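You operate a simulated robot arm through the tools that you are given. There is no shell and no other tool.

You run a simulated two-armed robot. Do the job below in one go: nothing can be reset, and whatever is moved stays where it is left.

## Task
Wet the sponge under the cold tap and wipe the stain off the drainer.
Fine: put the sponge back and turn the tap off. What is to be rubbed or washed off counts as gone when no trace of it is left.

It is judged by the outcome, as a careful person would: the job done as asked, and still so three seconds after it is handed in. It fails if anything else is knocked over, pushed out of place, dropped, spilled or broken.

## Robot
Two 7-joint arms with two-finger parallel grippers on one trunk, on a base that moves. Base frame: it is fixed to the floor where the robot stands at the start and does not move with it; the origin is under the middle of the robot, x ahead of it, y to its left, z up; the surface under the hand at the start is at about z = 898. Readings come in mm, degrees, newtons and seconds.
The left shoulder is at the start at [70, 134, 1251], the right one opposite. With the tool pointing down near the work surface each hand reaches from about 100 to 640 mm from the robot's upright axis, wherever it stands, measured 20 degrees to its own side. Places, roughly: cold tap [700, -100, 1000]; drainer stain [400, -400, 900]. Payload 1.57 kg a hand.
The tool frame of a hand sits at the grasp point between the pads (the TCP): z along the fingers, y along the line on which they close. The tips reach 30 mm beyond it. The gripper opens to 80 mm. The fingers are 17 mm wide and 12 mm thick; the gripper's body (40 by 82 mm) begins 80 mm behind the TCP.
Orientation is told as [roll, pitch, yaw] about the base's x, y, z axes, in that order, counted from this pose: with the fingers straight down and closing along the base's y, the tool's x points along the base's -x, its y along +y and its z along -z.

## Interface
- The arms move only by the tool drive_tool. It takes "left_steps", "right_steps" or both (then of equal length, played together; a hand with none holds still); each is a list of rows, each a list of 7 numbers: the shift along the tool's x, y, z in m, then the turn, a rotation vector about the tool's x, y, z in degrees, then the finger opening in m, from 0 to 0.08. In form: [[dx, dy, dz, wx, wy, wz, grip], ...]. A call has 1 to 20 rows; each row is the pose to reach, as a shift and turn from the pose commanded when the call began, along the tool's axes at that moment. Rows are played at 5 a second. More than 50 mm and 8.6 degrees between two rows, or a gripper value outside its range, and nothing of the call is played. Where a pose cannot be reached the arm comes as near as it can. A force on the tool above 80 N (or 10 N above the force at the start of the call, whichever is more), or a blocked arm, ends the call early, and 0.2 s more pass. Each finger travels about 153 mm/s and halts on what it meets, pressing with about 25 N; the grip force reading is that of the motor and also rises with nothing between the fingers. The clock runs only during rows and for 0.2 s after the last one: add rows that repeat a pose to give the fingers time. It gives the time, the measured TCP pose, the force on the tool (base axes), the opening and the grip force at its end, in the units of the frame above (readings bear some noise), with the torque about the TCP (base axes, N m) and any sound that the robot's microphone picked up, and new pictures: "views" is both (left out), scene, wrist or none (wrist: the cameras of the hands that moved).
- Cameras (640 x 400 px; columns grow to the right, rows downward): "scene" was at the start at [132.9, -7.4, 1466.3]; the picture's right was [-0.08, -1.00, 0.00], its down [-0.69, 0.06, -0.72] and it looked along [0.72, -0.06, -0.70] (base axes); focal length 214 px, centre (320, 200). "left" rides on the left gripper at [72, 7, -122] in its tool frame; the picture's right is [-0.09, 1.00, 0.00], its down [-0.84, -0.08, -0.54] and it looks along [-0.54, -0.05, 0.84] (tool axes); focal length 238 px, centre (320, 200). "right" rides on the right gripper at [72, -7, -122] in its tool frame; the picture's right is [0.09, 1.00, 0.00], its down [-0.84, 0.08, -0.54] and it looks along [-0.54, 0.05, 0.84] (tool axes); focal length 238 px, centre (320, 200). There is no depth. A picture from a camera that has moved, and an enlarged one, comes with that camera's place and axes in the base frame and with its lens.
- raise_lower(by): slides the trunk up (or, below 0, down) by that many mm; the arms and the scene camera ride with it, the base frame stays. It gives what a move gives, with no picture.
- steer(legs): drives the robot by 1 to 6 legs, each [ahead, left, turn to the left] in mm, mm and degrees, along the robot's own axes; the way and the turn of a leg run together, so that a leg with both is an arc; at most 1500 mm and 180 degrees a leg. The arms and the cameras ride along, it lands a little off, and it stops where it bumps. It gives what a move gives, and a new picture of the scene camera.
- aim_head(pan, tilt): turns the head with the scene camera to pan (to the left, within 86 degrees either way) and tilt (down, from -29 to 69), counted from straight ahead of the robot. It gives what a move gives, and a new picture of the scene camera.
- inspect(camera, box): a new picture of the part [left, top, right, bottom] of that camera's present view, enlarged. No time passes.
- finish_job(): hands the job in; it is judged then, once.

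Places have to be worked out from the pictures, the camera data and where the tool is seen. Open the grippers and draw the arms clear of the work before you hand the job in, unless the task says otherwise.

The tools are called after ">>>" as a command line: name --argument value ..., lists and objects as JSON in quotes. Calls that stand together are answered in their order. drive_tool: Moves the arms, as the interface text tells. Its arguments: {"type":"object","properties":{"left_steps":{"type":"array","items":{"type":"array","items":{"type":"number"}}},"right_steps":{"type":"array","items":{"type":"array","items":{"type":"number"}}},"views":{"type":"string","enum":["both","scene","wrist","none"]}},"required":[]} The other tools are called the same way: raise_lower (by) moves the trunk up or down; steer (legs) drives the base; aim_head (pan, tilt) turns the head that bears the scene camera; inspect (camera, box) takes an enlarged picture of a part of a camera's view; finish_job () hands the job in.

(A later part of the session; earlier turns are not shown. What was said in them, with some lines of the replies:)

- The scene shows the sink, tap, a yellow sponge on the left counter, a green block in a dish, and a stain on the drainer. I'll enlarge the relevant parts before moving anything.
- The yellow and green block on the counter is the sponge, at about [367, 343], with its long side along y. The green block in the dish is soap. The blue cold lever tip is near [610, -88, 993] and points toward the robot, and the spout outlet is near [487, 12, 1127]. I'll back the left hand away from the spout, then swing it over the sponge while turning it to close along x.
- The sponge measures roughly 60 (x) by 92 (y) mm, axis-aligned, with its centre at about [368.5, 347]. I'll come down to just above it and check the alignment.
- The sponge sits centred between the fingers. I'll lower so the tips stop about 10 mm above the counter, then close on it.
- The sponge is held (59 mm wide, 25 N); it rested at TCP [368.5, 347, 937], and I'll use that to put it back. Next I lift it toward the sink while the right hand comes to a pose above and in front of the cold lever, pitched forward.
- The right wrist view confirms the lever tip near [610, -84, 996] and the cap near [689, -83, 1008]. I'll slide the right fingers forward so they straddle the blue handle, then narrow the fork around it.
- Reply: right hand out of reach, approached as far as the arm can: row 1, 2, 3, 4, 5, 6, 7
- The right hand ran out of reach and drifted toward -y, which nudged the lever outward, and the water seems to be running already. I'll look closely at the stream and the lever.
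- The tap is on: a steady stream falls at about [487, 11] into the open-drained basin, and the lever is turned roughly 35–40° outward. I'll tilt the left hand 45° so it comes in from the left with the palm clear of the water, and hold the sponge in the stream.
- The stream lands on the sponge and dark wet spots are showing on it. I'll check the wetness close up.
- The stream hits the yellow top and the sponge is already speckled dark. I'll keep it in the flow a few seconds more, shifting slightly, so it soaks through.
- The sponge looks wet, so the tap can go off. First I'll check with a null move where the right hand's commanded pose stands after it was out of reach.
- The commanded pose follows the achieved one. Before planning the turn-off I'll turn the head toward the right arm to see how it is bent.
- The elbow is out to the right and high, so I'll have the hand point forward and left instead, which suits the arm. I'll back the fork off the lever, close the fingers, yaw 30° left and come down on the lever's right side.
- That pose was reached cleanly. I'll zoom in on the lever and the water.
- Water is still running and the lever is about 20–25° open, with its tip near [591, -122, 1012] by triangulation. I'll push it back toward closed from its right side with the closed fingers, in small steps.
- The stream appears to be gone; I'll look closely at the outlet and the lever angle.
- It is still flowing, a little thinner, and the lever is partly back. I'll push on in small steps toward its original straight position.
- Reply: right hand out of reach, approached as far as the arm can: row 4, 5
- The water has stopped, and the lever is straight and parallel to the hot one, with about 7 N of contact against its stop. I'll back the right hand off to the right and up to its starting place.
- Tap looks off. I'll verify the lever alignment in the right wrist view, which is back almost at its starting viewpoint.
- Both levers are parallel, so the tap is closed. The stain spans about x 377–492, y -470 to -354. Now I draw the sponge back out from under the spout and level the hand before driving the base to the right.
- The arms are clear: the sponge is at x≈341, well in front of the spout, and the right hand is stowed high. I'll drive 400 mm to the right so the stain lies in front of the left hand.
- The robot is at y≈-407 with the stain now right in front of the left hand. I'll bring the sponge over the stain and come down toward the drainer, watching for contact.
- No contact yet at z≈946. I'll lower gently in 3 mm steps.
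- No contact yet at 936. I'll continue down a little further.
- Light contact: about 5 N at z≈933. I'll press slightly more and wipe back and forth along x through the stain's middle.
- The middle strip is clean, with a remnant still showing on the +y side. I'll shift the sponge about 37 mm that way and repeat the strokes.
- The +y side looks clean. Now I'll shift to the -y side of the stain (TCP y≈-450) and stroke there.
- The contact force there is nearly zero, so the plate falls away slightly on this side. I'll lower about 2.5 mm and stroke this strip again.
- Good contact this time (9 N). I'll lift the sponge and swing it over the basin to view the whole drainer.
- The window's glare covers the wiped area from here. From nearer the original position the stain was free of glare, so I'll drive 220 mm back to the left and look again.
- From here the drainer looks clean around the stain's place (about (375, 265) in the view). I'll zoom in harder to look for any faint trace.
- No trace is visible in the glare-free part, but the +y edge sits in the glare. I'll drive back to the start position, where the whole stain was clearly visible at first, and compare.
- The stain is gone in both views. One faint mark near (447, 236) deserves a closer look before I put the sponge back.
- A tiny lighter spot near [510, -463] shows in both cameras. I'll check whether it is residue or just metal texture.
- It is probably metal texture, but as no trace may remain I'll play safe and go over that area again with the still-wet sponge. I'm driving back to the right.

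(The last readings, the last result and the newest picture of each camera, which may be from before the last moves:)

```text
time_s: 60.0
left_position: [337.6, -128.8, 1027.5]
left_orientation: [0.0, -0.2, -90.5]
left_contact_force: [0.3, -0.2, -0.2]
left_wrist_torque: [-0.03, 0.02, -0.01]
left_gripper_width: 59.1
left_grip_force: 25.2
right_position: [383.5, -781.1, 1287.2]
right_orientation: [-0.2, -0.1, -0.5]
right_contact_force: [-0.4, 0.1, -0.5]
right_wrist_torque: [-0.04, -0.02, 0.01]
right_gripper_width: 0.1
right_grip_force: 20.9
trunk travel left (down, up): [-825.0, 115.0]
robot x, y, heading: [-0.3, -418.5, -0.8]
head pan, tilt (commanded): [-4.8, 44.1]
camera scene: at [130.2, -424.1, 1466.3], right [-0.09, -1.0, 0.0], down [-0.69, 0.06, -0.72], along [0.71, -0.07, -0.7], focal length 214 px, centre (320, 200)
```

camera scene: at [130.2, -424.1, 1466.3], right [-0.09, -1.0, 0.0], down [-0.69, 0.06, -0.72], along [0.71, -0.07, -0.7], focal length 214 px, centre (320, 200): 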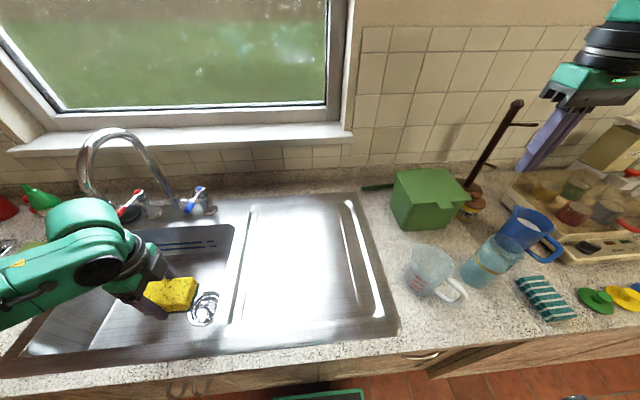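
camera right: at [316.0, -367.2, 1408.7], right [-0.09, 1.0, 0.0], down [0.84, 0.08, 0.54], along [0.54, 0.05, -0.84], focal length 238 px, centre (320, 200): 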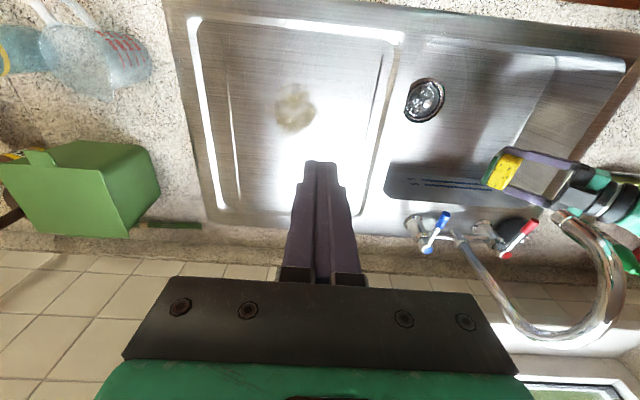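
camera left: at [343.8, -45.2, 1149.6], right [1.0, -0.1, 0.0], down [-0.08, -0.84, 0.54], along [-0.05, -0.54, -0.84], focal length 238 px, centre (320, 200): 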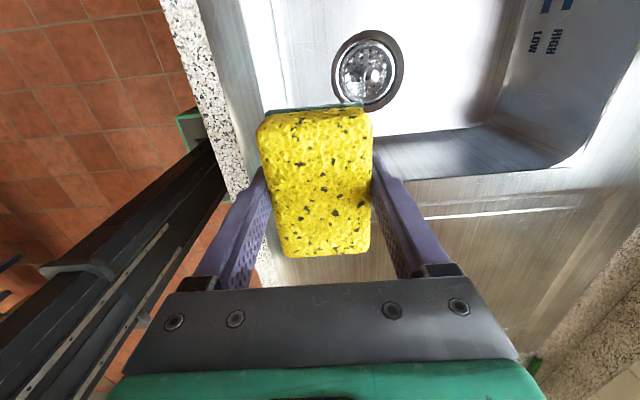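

I'll bring the sponge back over the drainer and down to light contact at about y≈-450.

>>> drive_tool --left_steps '[[-0.04, 0.01, 0, 0, 0, 0, 0.04], [-0.08, 0.03, 0, 0, 0, 0, 0.04], [-0.12, 0.05, 0, 0, 0, 0, 0.04], [-0.165, 0.07, 0, 0, 0, 0, 0.04], [-0.21, 0.08, 0, 0, 0, 0, 0.04], [-0.255, 0.09, 0, 0, 0, 0, 0.04], [-0.295, 0.09, 0.03, 0, 0, 0, 0.04], [-0.322, 0.09, 0.06, 0, 0, 0, 0.04], [-0.322, 0.09, 0.085, 0, 0, 0, 0.04], [-0.322, 0.09, 0.092, 0, 0, 0, 0.04], [-0.322, 0.09, 0.095, 0, 0, 0, 0.04], [-0.322, 0.09, 0.0965, 0, 0, 0, 0.04], [-0.322, 0.09, 0.0965, 0, 0, 0, 0.04]]' --views "wrist"

```text
time_s: 62.8
left_position: [424.9, -454.5, 930.8]
left_orientation: [0.1, 0.1, -90.5]
left_contact_force: [1.1, 0.0, 6.6]
left_wrist_torque: [0.29, 0.02, 0.0]
left_gripper_width: 59.1
left_grip_force: 24.6
right_position: [382.9, -784.1, 1286.8]
right_orientation: [0.0, 0.0, -0.5]
right_contact_force: [-0.6, 0.3, -0.6]
right_wrist_torque: [0.01, 0.0, -0.02]
right_gripper_width: 0.1
right_grip_force: 21.1
trunk travel left (down, up): [-825.0, 115.0]
robot x, y, heading: [0.1, -418.5, -0.6]
head pan, tilt (commanded): [-4.8, 44.1]
camera left: at [431.7, -382.8, 1052.5], right [0.99, -0.1, 0.0], down [-0.09, -0.84, 0.54], along [-0.05, -0.54, -0.84], focal length 238 px, centre (320, 200)
```

left: 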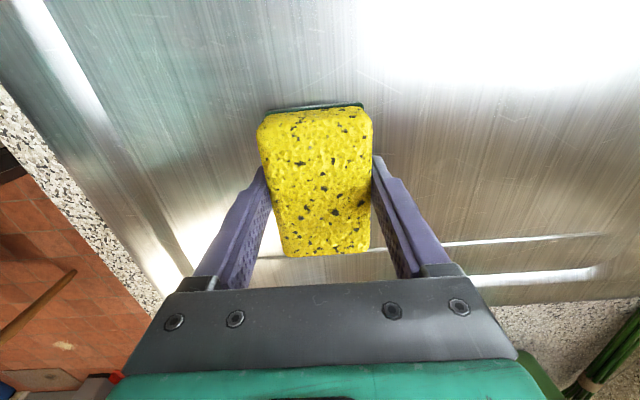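

Contact is 6.6 N. I'll wipe long strokes out to x≈525, covering that spot and the -y side of the stain area.

>>> drive_tool --left_steps '[[0, 0.025, 0.0005, 0, 0, 0, 0.04], [0, 0.05, 0.0005, 0, 0, 0, 0.04], [0, 0.075, 0.0005, 0, 0, 0, 0.04], [0, 0.1, 0.0005, 0, 0, 0, 0.04], [0, 0.075, 0.0005, 0, 0, 0, 0.04], [0, 0.05, 0.0005, 0, 0, 0, 0.04], [0, 0.025, 0.0005, 0, 0, 0, 0.04], [0, 0, 0.0005, 0, 0, 0, 0.04], [0, -0.025, 0.0005, 0, 0, 0, 0.04], [0, -0.055, 0.0005, 0, 0, 0, 0.04], [0, -0.03, 0.0005, 0, 0, 0, 0.04], [0, 0, 0.0005, 0, 0, 0, 0.04], [0, 0.03, 0.0005, 0, 0, 0, 0.04], [0, 0.06, 0.0005, 0, 0, 0, 0.04], [0, 0.085, 0.0005, 0, 0, 0, 0.04], [0, 0.1, 0.0005, 0, 0, 0, 0.04], [0.015, 0.075, 0.0005, 0, 0, 0, 0.04], [0.03, 0.05, 0, 0, 0, 0, 0.04], [0.035, 0.025, 0, 0, 0, 0, 0.04], [0.035, 0, 0, 0, 0, 0, 0.04]]' --views "wrist"

```text
time_s: 67.0
left_position: [423.2, -418.1, 930.9]
left_orientation: [-0.1, 0.3, -90.5]
left_contact_force: [0.8, 0.9, 3.2]
left_wrist_torque: [-0.18, -0.15, 0.1]
left_gripper_width: 59.1
left_grip_force: 25.1
right_position: [382.7, -784.4, 1284.9]
right_orientation: [0.0, -0.1, -0.5]
right_contact_force: [0.8, -0.2, 0.3]
right_wrist_torque: [0.0, -0.01, -0.01]
right_gripper_width: 0.0
right_grip_force: 20.8
trunk travel left (down, up): [-825.0, 115.0]
robot x, y, heading: [-0.9, -421.1, -0.6]
head pan, tilt (commanded): [-4.8, 44.1]
camera left: at [431.1, -347.5, 1052.5], right [0.99, -0.1, 0.0], down [-0.08, -0.84, 0.54], along [-0.06, -0.54, -0.84], focal length 238 px, centre (320, 200)
```

left: 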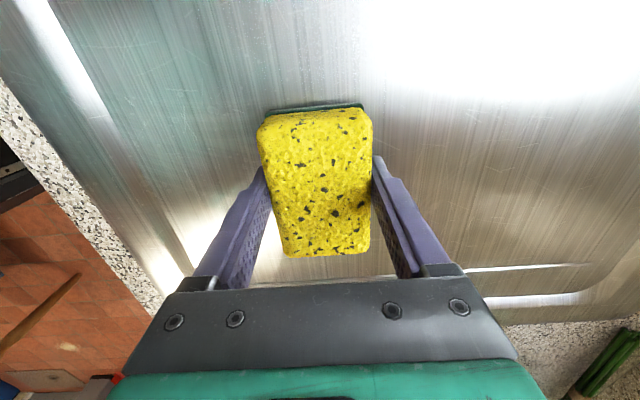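

Now the same for the middle and +y strips, for full coverage.

>>> drive_tool --left_steps '[[0, 0.03, 0.001, 0, 0, 0, 0.04], [0, 0.06, 0.001, 0, 0, 0, 0.04], [0, 0.09, 0.001, 0, 0, 0, 0.04], [0, 0.06, 0.001, 0, 0, 0, 0.04], [0, 0.03, 0.001, 0, 0, 0, 0.04], [0, 0, 0.001, 0, 0, 0, 0.04], [0, -0.03, 0.001, 0, 0, 0, 0.04], [0, -0.06, 0.001, 0, 0, 0, 0.04], [0.018, -0.045, 0.0005, 0, 0, 0, 0.04], [0.036, -0.03, 0, 0, 0, 0, 0.04], [0.036, 0, 0, 0, 0, 0, 0.04], [0.036, 0.03, 0, 0, 0, 0, 0.04], [0.036, 0.06, 0, 0, 0, 0, 0.04], [0.036, 0.09, 0, 0, 0, 0, 0.04], [0.036, 0.06, 0, 0, 0, 0, 0.04], [0.036, 0.03, 0, 0, 0, 0, 0.04], [0.036, 0, 0, 0, 0, 0, 0.04], [0.036, -0.03, 0, 0, 0, 0, 0.04], [0.036, -0.06, 0, 0, 0, 0, 0.04], [0.036, -0.03, 0, 0, 0, 0, 0.04]]' --views "wrist"

```text
time_s: 71.2
left_position: [395.1, -385.1, 930.4]
left_orientation: [-0.1, 0.0, -90.5]
left_contact_force: [-4.4, 0.3, 9.1]
left_wrist_torque: [-0.08, 0.04, -0.04]
left_gripper_width: 59.2
left_grip_force: 25.3
right_position: [384.6, -784.8, 1285.4]
right_orientation: [0.1, 0.0, -0.4]
right_contact_force: [0.5, 0.4, -0.3]
right_wrist_torque: [0.03, 0.05, 0.03]
right_gripper_width: 0.0
right_grip_force: 20.9
trunk travel left (down, up): [-825.0, 115.0]
robot x, y, heading: [-1.9, -419.7, -0.4]
head pan, tilt (commanded): [-4.8, 44.1]
camera left: at [402.5, -313.5, 1052.2], right [0.99, -0.1, 0.0], down [-0.08, -0.84, 0.54], along [-0.06, -0.54, -0.84], focal length 238 px, centre (320, 200)
```

left: 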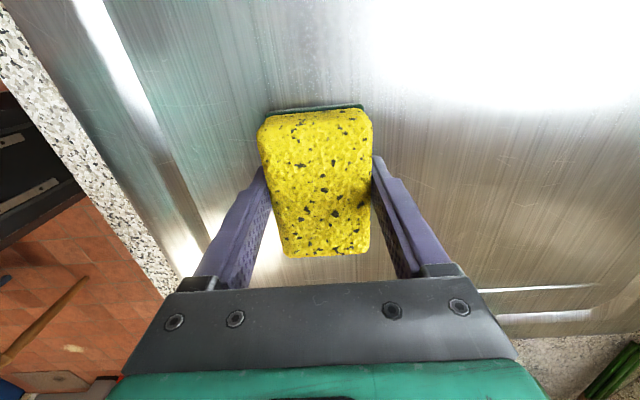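

Full coverage is done with good contact. I'll lift off, draw the sponge back over the basin and drive to the start position again.

>>> drive_tool --left_steps '[[0, 0, -0.03, 0, 0, 0, 0.04], [0.02, -0.015, -0.07, 0, 0, 0, 0.04], [0.05, -0.03, -0.1, 0, 0, 0, 0.04], [0.09, -0.045, -0.1, 0, 0, 0, 0.04], [0.13, -0.055, -0.1, 0, 0, 0, 0.04], [0.17, -0.055, -0.1, 0, 0, 0, 0.04], [0.21, -0.055, -0.1, 0, 0, 0, 0.04], [0.25, -0.055, -0.1, 0, 0, 0, 0.04], [0.27, -0.055, -0.1, 0, 0, 0, 0.04]]' --views "none"

>>> steer --legs '[[0, 205, 0], [0, 210, 0]]'

>>> inspect --camera "scene" --box '[400, 225, 490, 295]'

>>> inspect --camera "right" --box '[170, 0, 420, 160]'

```text
time_s: 73.2
left_position: [344.0, -113.6, 1033.2]
left_orientation: [0.1, 0.0, -90.6]
left_contact_force: [-0.6, 0.1, -0.8]
left_wrist_torque: [0.02, 0.01, -0.01]
left_gripper_width: 58.9
left_grip_force: 25.1
right_position: [383.0, -784.6, 1284.6]
right_orientation: [-0.1, -0.1, -0.5]
right_contact_force: [0.2, -0.5, 0.9]
right_wrist_torque: [-0.01, 0.01, -0.02]
right_gripper_width: 0.1
right_grip_force: 21.5
trunk travel left (down, up): [-825.0, 115.0]
robot x, y, heading: [-3.5, -420.4, -0.6]
head pan, tilt (commanded): [-4.8, 44.1]
```

```text
time_s: 76.1
left_position: [349.3, 308.7, 1033.9]
left_orientation: [0.0, 0.2, -90.6]
left_contact_force: [-0.6, 0.3, -0.2]
left_wrist_torque: [0.04, 0.0, 0.03]
left_gripper_width: 59.1
left_grip_force: 24.9
right_position: [386.5, -363.0, 1285.1]
right_orientation: [0.2, 0.0, -0.7]
right_contact_force: [-0.1, -0.8, 0.2]
right_wrist_torque: [0.03, 0.0, 0.01]
right_gripper_width: 0.0
right_grip_force: 21.2
trunk travel left (down, up): [-825.0, 115.0]
robot x, y, heading: [4.7, 6.3, -0.5]
head pan, tilt (commanded): [-4.8, 44.1]
camera scene: at [134.8, -6.5, 1466.2], right [-0.1, -1.0, 0.0], down [-0.69, 0.07, -0.72], along [0.71, -0.07, -0.7], focal length 214 px, centre (320, 200)
```

scene: 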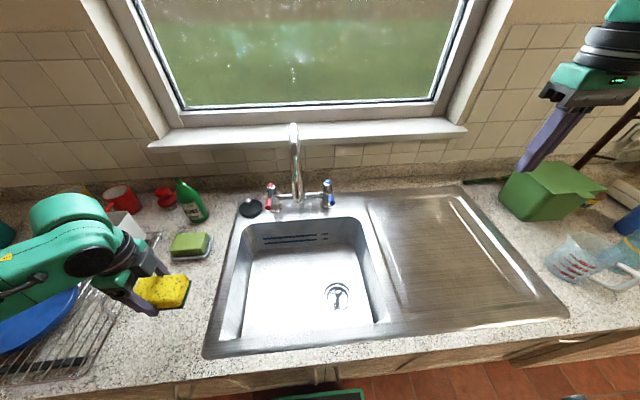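

```text
5.71 times, centred on (445, 260) of scene
camera zoom: at [134.8, -6.5, 1466.2], right [-0.1, -1.0, 0.0], down [-0.69, 0.07, -0.72], along [0.71, -0.07, -0.7], focal length 1226 px, centre (-394, -143)
```

zoom: 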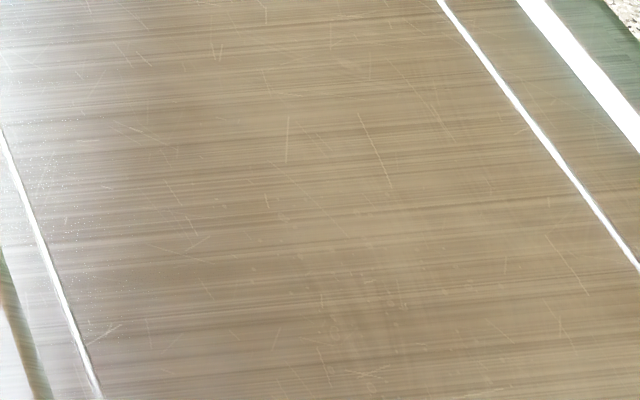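

```text
2.50 times, centred on (295, 80) of right
camera zoom: at [313.9, -368.1, 1407.2], right [-0.08, 1.0, 0.0], down [0.84, 0.07, 0.54], along [0.54, 0.05, -0.84], focal length 596 px, centre (382, 500)
```

zoom: 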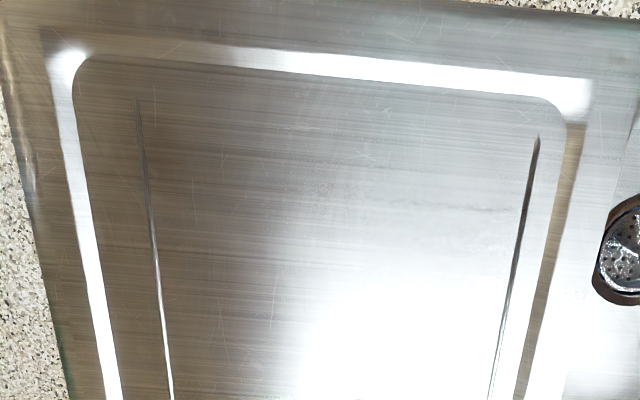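

The drainer is clean; the tiny light mark did not change, so it is metal grain. Now I take the sponge back over its original place ([368.5, 347]).

>>> drive_tool --left_steps '[[0.013, 0.0065, 0.015, 0, 0, -0.3, 0.04], [0.026, 0.013, 0.035, 0, 0, -0.6, 0.04], [0.038, 0.0195, 0.055, 0, 0, -0.6, 0.04], [0.038, 0.0195, 0.075, 0, 0, -0.6, 0.04], [0.038, 0.0195, 0.075, 0, 0, -0.6, 0.04]]' --views "both"

```text
time_s: 77.3
left_position: [370.0, 348.4, 958.8]
left_orientation: [0.0, 0.1, -90.0]
left_contact_force: [-0.4, 0.6, 0.4]
left_wrist_torque: [0.01, 0.03, 0.01]
left_gripper_width: 59.0
left_grip_force: 25.2
right_position: [386.0, -359.2, 1284.9]
right_orientation: [-0.1, -0.1, -0.6]
right_contact_force: [-0.5, -1.2, -0.3]
right_wrist_torque: [0.01, 0.01, 0.02]
right_gripper_width: 0.2
right_grip_force: 21.3
trunk travel left (down, up): [-825.0, 115.0]
robot x, y, heading: [1.7, 4.6, -0.6]
head pan, tilt (commanded): [-4.8, 44.1]
camera scene: at [134.6, -3.1, 1466.3], right [-0.09, -1.0, 0.0], down [-0.69, 0.07, -0.72], along [0.71, -0.07, -0.7], focal length 214 px, centre (320, 200)
camera left: at [377.8, 420.3, 1079.9], right [1.0, -0.09, 0.0], down [-0.08, -0.84, 0.54], along [-0.05, -0.54, -0.84], focal length 238 px, centre (320, 200)
```

scene: 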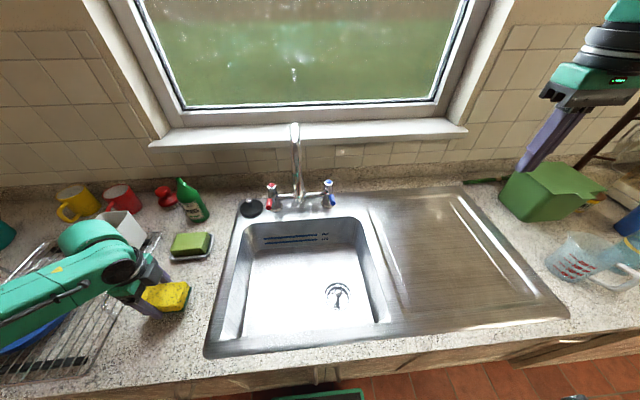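
left: 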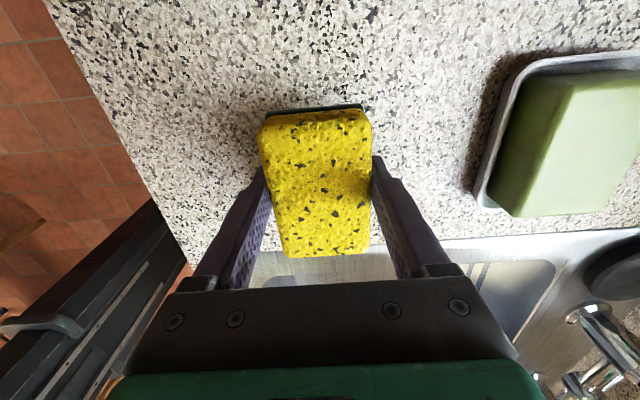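

It is positioned above its spot at z≈959. I'll lower it until it just touches the counter.

>>> drive_tool --left_steps '[[0, 0, 0.01, 0, 0, 0, 0.04], [0, 0, 0.018, 0, 0, 0, 0.04], [0, 0, 0.021, 0, 0, 0, 0.04], [0, 0, 0.021, 0, 0, 0, 0.04]]' --views "none"

```text
time_s: 78.3
left_position: [370.6, 349.9, 937.0]
left_orientation: [0.1, 0.0, -90.0]
left_contact_force: [0.5, 0.3, -0.1]
left_wrist_torque: [-0.01, 0.04, 0.01]
left_gripper_width: 59.0
left_grip_force: 25.0
right_position: [387.0, -358.6, 1285.6]
right_orientation: [0.1, 0.1, -0.6]
right_contact_force: [-1.2, 0.1, -0.4]
right_wrist_torque: [0.02, -0.02, 0.0]
right_gripper_width: 0.0
right_grip_force: 21.2
trunk travel left (down, up): [-825.0, 115.0]
robot x, y, heading: [3.6, 6.1, -0.7]
head pan, tilt (commanded): [-4.8, 44.1]
```

>>> drive_tool --left_steps '[[-0.001, -0.001, 0.0015, 0, 0, 0, 0.04], [-0.001, -0.001, 0.003, 0, 0, 0, 0.04], [-0.001, -0.001, 0.003, 0, 0, 0, 0.04]]' --views "none"

```text
time_s: 79.1
left_position: [369.3, 347.1, 934.2]
left_orientation: [0.0, 0.0, -90.1]
left_contact_force: [0.5, 0.4, -1.3]
left_wrist_torque: [-0.05, -0.01, 0.02]
left_gripper_width: 58.9
left_grip_force: 25.5
right_position: [387.2, -358.5, 1286.0]
right_orientation: [0.0, -0.2, -0.7]
right_contact_force: [-0.4, 0.2, 0.1]
right_wrist_torque: [-0.04, 0.0, 0.0]
right_gripper_width: 0.0
right_grip_force: 21.2
trunk travel left (down, up): [-825.0, 115.0]
robot x, y, heading: [-0.6, 5.8, -0.6]
head pan, tilt (commanded): [-4.8, 44.1]
```

There's still no contact at 934; the sponge has slid up a few mm in the grip during wiping. I'll keep lowering in small steps.

>>> drive_tool --left_steps '[[0, 0, 0.0015, 0, 0, 0, 0.04], [0, 0, 0.003, 0, 0, 0, 0.04], [0, 0, 0.003, 0, 0, 0, 0.04]]' --views "wrist"

```text
time_s: 79.9
left_position: [368.8, 347.4, 932.6]
left_orientation: [0.2, 0.0, -89.9]
left_contact_force: [1.4, 0.9, 12.3]
left_wrist_torque: [0.09, 0.24, 0.0]
left_gripper_width: 58.9
left_grip_force: 25.2
right_position: [385.5, -359.2, 1286.0]
right_orientation: [0.2, -0.1, -0.7]
right_contact_force: [-0.2, 0.6, -0.4]
right_wrist_torque: [0.0, 0.0, 0.0]
right_gripper_width: 0.2
right_grip_force: 21.2
trunk travel left (down, up): [-825.0, 115.0]
robot x, y, heading: [1.4, 4.3, -0.6]
head pan, tilt (commanded): [-4.8, 44.1]
camera left: at [374.7, 420.0, 1054.5], right [1.0, -0.09, 0.0], down [-0.08, -0.84, 0.54], along [-0.05, -0.54, -0.84], focal length 238 px, centre (320, 200)
```

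left: 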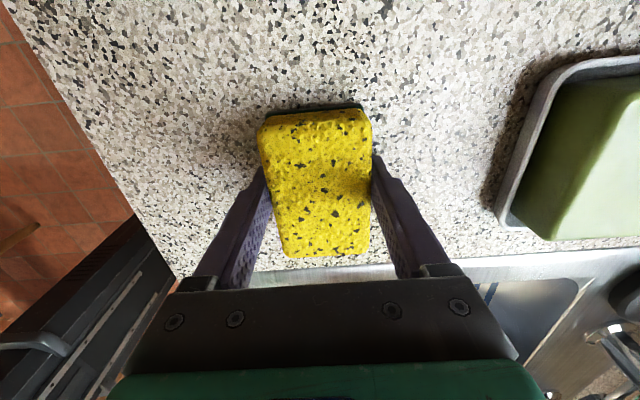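

The sponge is resting on the counter (12 N). I'll ease up 1 mm, open the fingers, and then rise straight up.

>>> drive_tool --left_steps '[[0, 0, -0.001, 0, 0, 0, 0.04], [0, 0, -0.001, 0, 0, 0, 0.062], [0, 0, -0.001, 0, 0, 0, 0.072], [0, 0, -0.001, 0, 0, 0, 0.08], [0, 0, -0.001, 0, 0, 0, 0.08], [0, 0, -0.02, 0, 0, 0, 0.08], [0, 0, -0.05, 0, 0, 0, 0.08], [0, 0, -0.09, 0, 0, 0, 0.08], [0, 0, -0.13, 0, 0, 0, 0.08], [0, 0, -0.17, 0, 0, 0, 0.08]]' --views "both"

```text
time_s: 82.1
left_position: [365.8, 348.1, 1104.8]
left_orientation: [0.0, 0.0, -90.1]
left_contact_force: [-0.2, 0.0, -0.8]
left_wrist_torque: [-0.01, -0.01, 0.01]
left_gripper_width: 80.1
left_grip_force: 0.1
right_position: [385.9, -358.7, 1286.3]
right_orientation: [0.1, -0.1, -0.7]
right_contact_force: [0.1, -0.6, 0.2]
right_wrist_torque: [0.02, -0.01, 0.02]
right_gripper_width: 0.4
right_grip_force: 20.9
trunk travel left (down, up): [-825.0, 115.0]
robot x, y, heading: [-0.2, 9.9, -0.6]
head pan, tilt (commanded): [-4.8, 44.1]
camera scene: at [134.5, -2.6, 1466.2], right [-0.09, -1.0, 0.0], down [-0.69, 0.07, -0.72], along [0.71, -0.07, -0.7], focal length 214 px, centre (320, 200)
camera left: at [373.2, 420.6, 1225.4], right [1.0, -0.09, 0.0], down [-0.08, -0.84, 0.54], along [-0.05, -0.54, -0.84], focal length 238 px, centre (320, 200)
```

scene: 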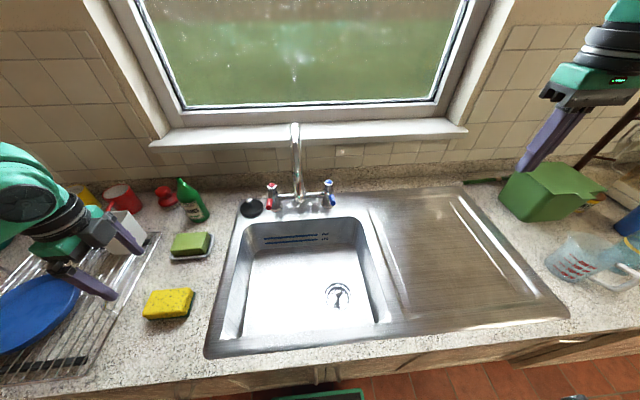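
left: 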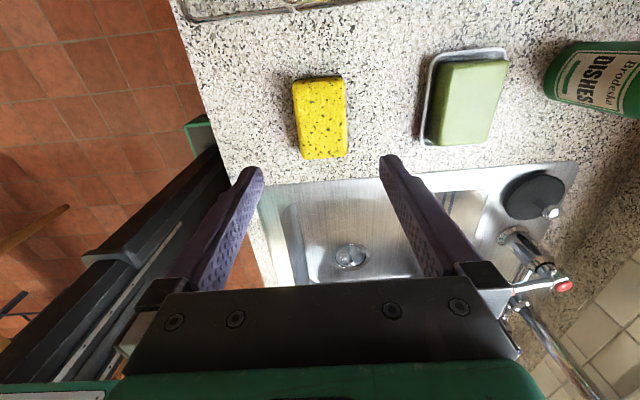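

The sponge sits back at its original spot. I'll raise the left hand further clear and open the right gripper in free air, then check everything once more.

>>> drive_tool --left_steps '[[0, -0.01, -0.03, 0, 0, 0, 0.08], [-0.01, -0.02, -0.06, 0, 0, 0, 0.08], [-0.03, -0.03, -0.09, 0, 0, 0, 0.08], [-0.05, -0.04, -0.12, 0, 0, 0, 0.08], [-0.05, -0.04, -0.12, 0, 0, 0, 0.08]]' --right_steps '[[0, 0, -0.01, 0, 0, 0, 0.02], [0, 0, -0.01, 0, 0, 0, 0.04], [0, 0, -0.01, 0, 0, 0, 0.06], [0, 0, -0.01, 0, 0, 0, 0.08], [0, 0, -0.01, 0, 0, 0, 0.08]]' --views "both"

>>> inspect --camera "scene" --box '[230, 110, 390, 220]'

>>> inspect --camera "scene" --box '[360, 180, 640, 360]'

>>> inspect --camera "scene" --box '[80, 160, 260, 340]'

```text
time_s: 83.5
left_position: [319.1, 301.9, 1151.4]
left_orientation: [-12.2, -0.6, -91.6]
left_contact_force: [-0.6, -0.7, -1.0]
left_wrist_torque: [-0.01, 0.02, 0.0]
left_gripper_width: 80.0
left_grip_force: 0.2
left hand out of reach, approached as far as the arm can: row 3, 4, 5
right_position: [385.7, -358.8, 1294.7]
right_orientation: [0.0, 0.0, -0.7]
right_contact_force: [0.5, -0.4, 0.3]
right_wrist_torque: [0.01, -0.02, 0.01]
right_gripper_width: 80.2
right_grip_force: 0.0
trunk travel left (down, up): [-825.0, 115.0]
robot x, y, heading: [3.0, 10.9, -0.7]
head pan, tilt (commanded): [-4.8, 44.1]
stopped in row 5 (left hand): the arm was blocked; the commanded pose is now the measured one
camera scene: at [134.8, -2.7, 1466.2], right [-0.09, -1.0, 0.0], down [-0.69, 0.07, -0.72], along [0.71, -0.07, -0.7], focal length 214 px, centre (320, 200)
camera right: at [313.3, -364.5, 1418.4], right [-0.08, 1.0, 0.0], down [0.84, 0.07, 0.54], along [0.54, 0.04, -0.84], focal length 238 px, centre (320, 200)
camera left: at [354.0, 374.4, 1267.2], right [0.97, -0.12, -0.21], down [0.02, -0.83, 0.56], along [-0.24, -0.54, -0.8], focal length 238 px, centre (320, 200)
```

scene: 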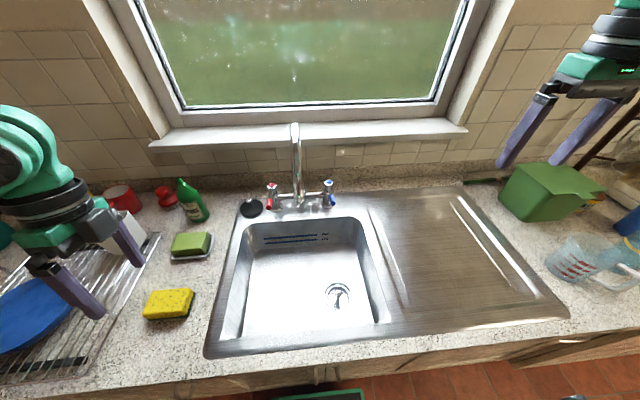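
right: 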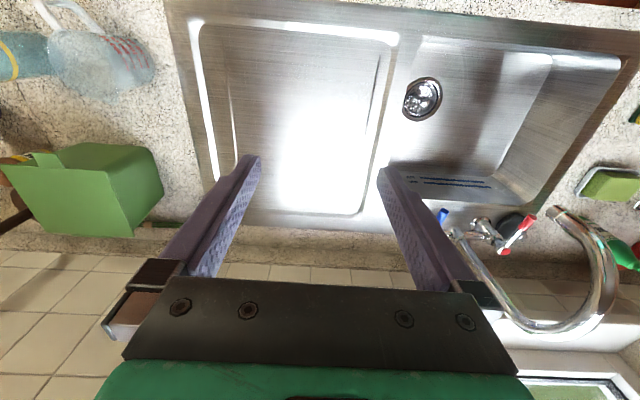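
left: 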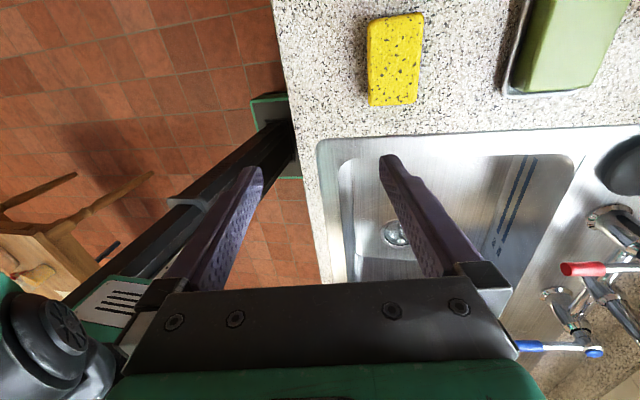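

```text
3.64 times, centred on (310, 165) of scene
camera zoom: at [134.8, -2.7, 1466.2], right [-0.09, -1.0, 0.0], down [-0.69, 0.07, -0.72], along [0.71, -0.07, -0.7], focal length 780 px, centre (356, 327)
```

zoom: 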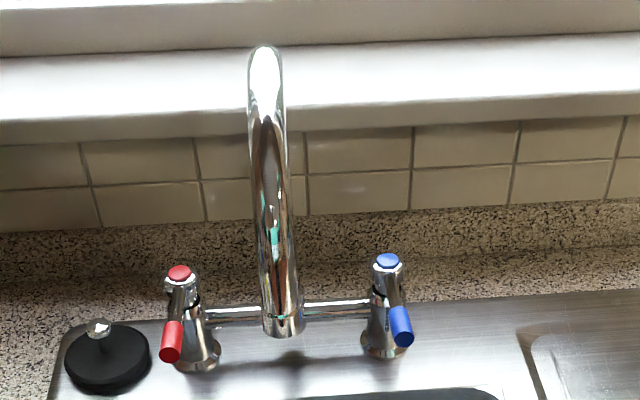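

```text
2.22 times, centred on (500, 270) of scene
camera zoom: at [134.8, -2.7, 1466.2], right [-0.09, -1.0, 0.0], down [-0.69, 0.07, -0.72], along [0.71, -0.07, -0.7], focal length 477 px, centre (-80, 44)
```

zoom: 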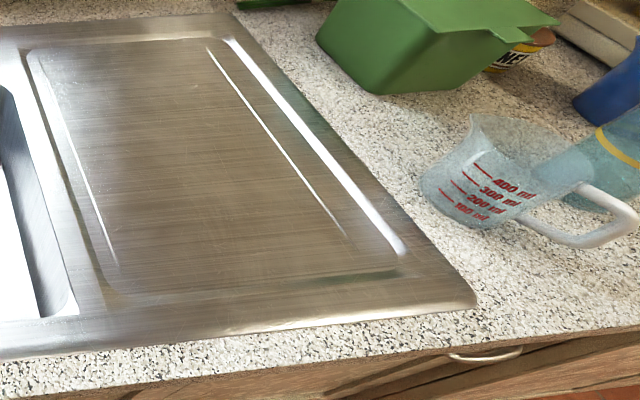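

```text
2.22 times, centred on (170, 250) of scene
camera zoom: at [134.8, -2.7, 1466.2], right [-0.09, -1.0, 0.0], down [-0.69, 0.07, -0.72], along [0.71, -0.07, -0.7], focal length 477 px, centre (653, 89)
```

zoom: 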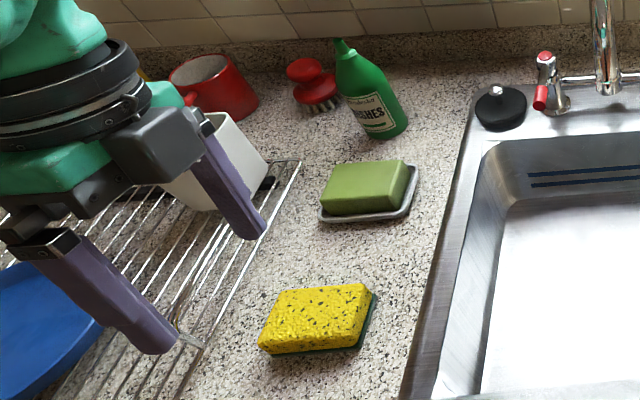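

The left hand stopped a little early, probably at the arm's own limit, though it is well above the counter. I'll turn the head left to make sure the elbow touches nothing.

>>> aim_head --pan 45 --tilt 45

```text
time_s: 84.7
left_position: [320.3, 303.6, 1150.4]
left_orientation: [-12.1, -0.7, -91.5]
left_contact_force: [0.3, 0.3, -0.3]
left_wrist_torque: [-0.01, 0.01, 0.01]
left_gripper_width: 80.0
left_grip_force: 0.1
right_position: [386.2, -359.6, 1296.3]
right_orientation: [0.0, -0.1, -0.7]
right_contact_force: [-0.7, 0.2, -1.0]
right_wrist_torque: [-0.03, -0.02, 0.0]
right_gripper_width: 80.1
right_grip_force: 0.1
trunk travel left (down, up): [-825.0, 115.0]
robot x, y, heading: [0.6, 7.9, -0.6]
head pan, tilt (commanded): [45.0, 45.0]
camera scene: at [111.3, 62.1, 1465.0], right [0.7, -0.72, 0.0], down [-0.51, -0.49, -0.71], along [0.51, 0.49, -0.71], focal length 214 px, centre (320, 200)
```

scene: 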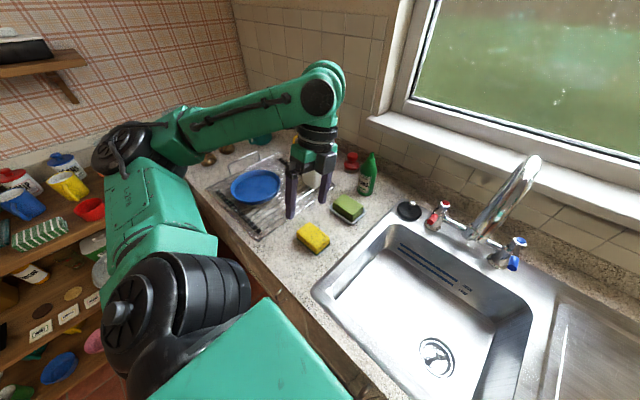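

The elbow hangs in free air between the robot and the shelf on the left wall. I'll enlarge that area to be sure nothing has been touched.

>>> inspect --camera "scene" --box '[0, 60, 260, 260]'

>>> inspect --camera "scene" --box '[200, 110, 400, 260]'

```text
2.00 times, centred on (130, 160) of scene
camera zoom: at [111.3, 62.1, 1465.0], right [0.7, -0.72, 0.0], down [-0.51, -0.49, -0.71], along [0.51, 0.49, -0.71], focal length 429 px, centre (700, 280)
```

zoom: 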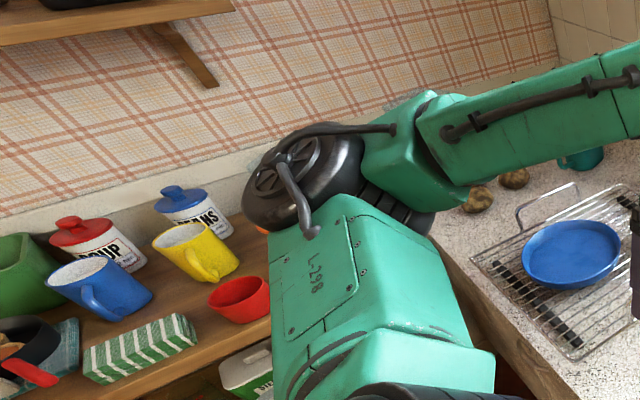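

```text
2.67 times, centred on (300, 185) of scene
camera zoom: at [111.3, 62.1, 1465.0], right [0.7, -0.72, 0.0], down [-0.51, -0.49, -0.71], along [0.51, 0.49, -0.71], focal length 572 px, centre (373, 240)
```

zoom: 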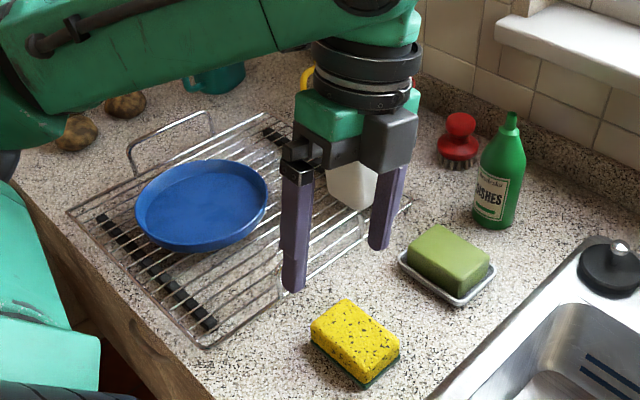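

Everything stands upright and untouched. The sponge is back in place, the tap is off with no flow, the drainer is clean, and both grippers are open and clear. I'm handing the job in.

>>> finish_job

```text
The job is handed in.
```

I wet the sponge under the cold tap and wiped the stain off the drainer. Close-up views afterwards showed no trace of it.

- **Drainer:** I went over the whole stain area twice. One tiny light mark remains near the back right of the wiped area. It didn't change after the second pass and looks like metal grain, not residue.
- **Tap:** The cold lever is back in line with the hot one and no water is running.
- **Sponge:** It is back in its original place on the counter, now wet.
- **Surroundings:** The last pictures showed everything upright, and I saw nothing knocked over or moved.

Both grippers are open and clear of the work. The left arm stopped a little short on its last lift; it was touching nothing and is about 250 mm above the counter.
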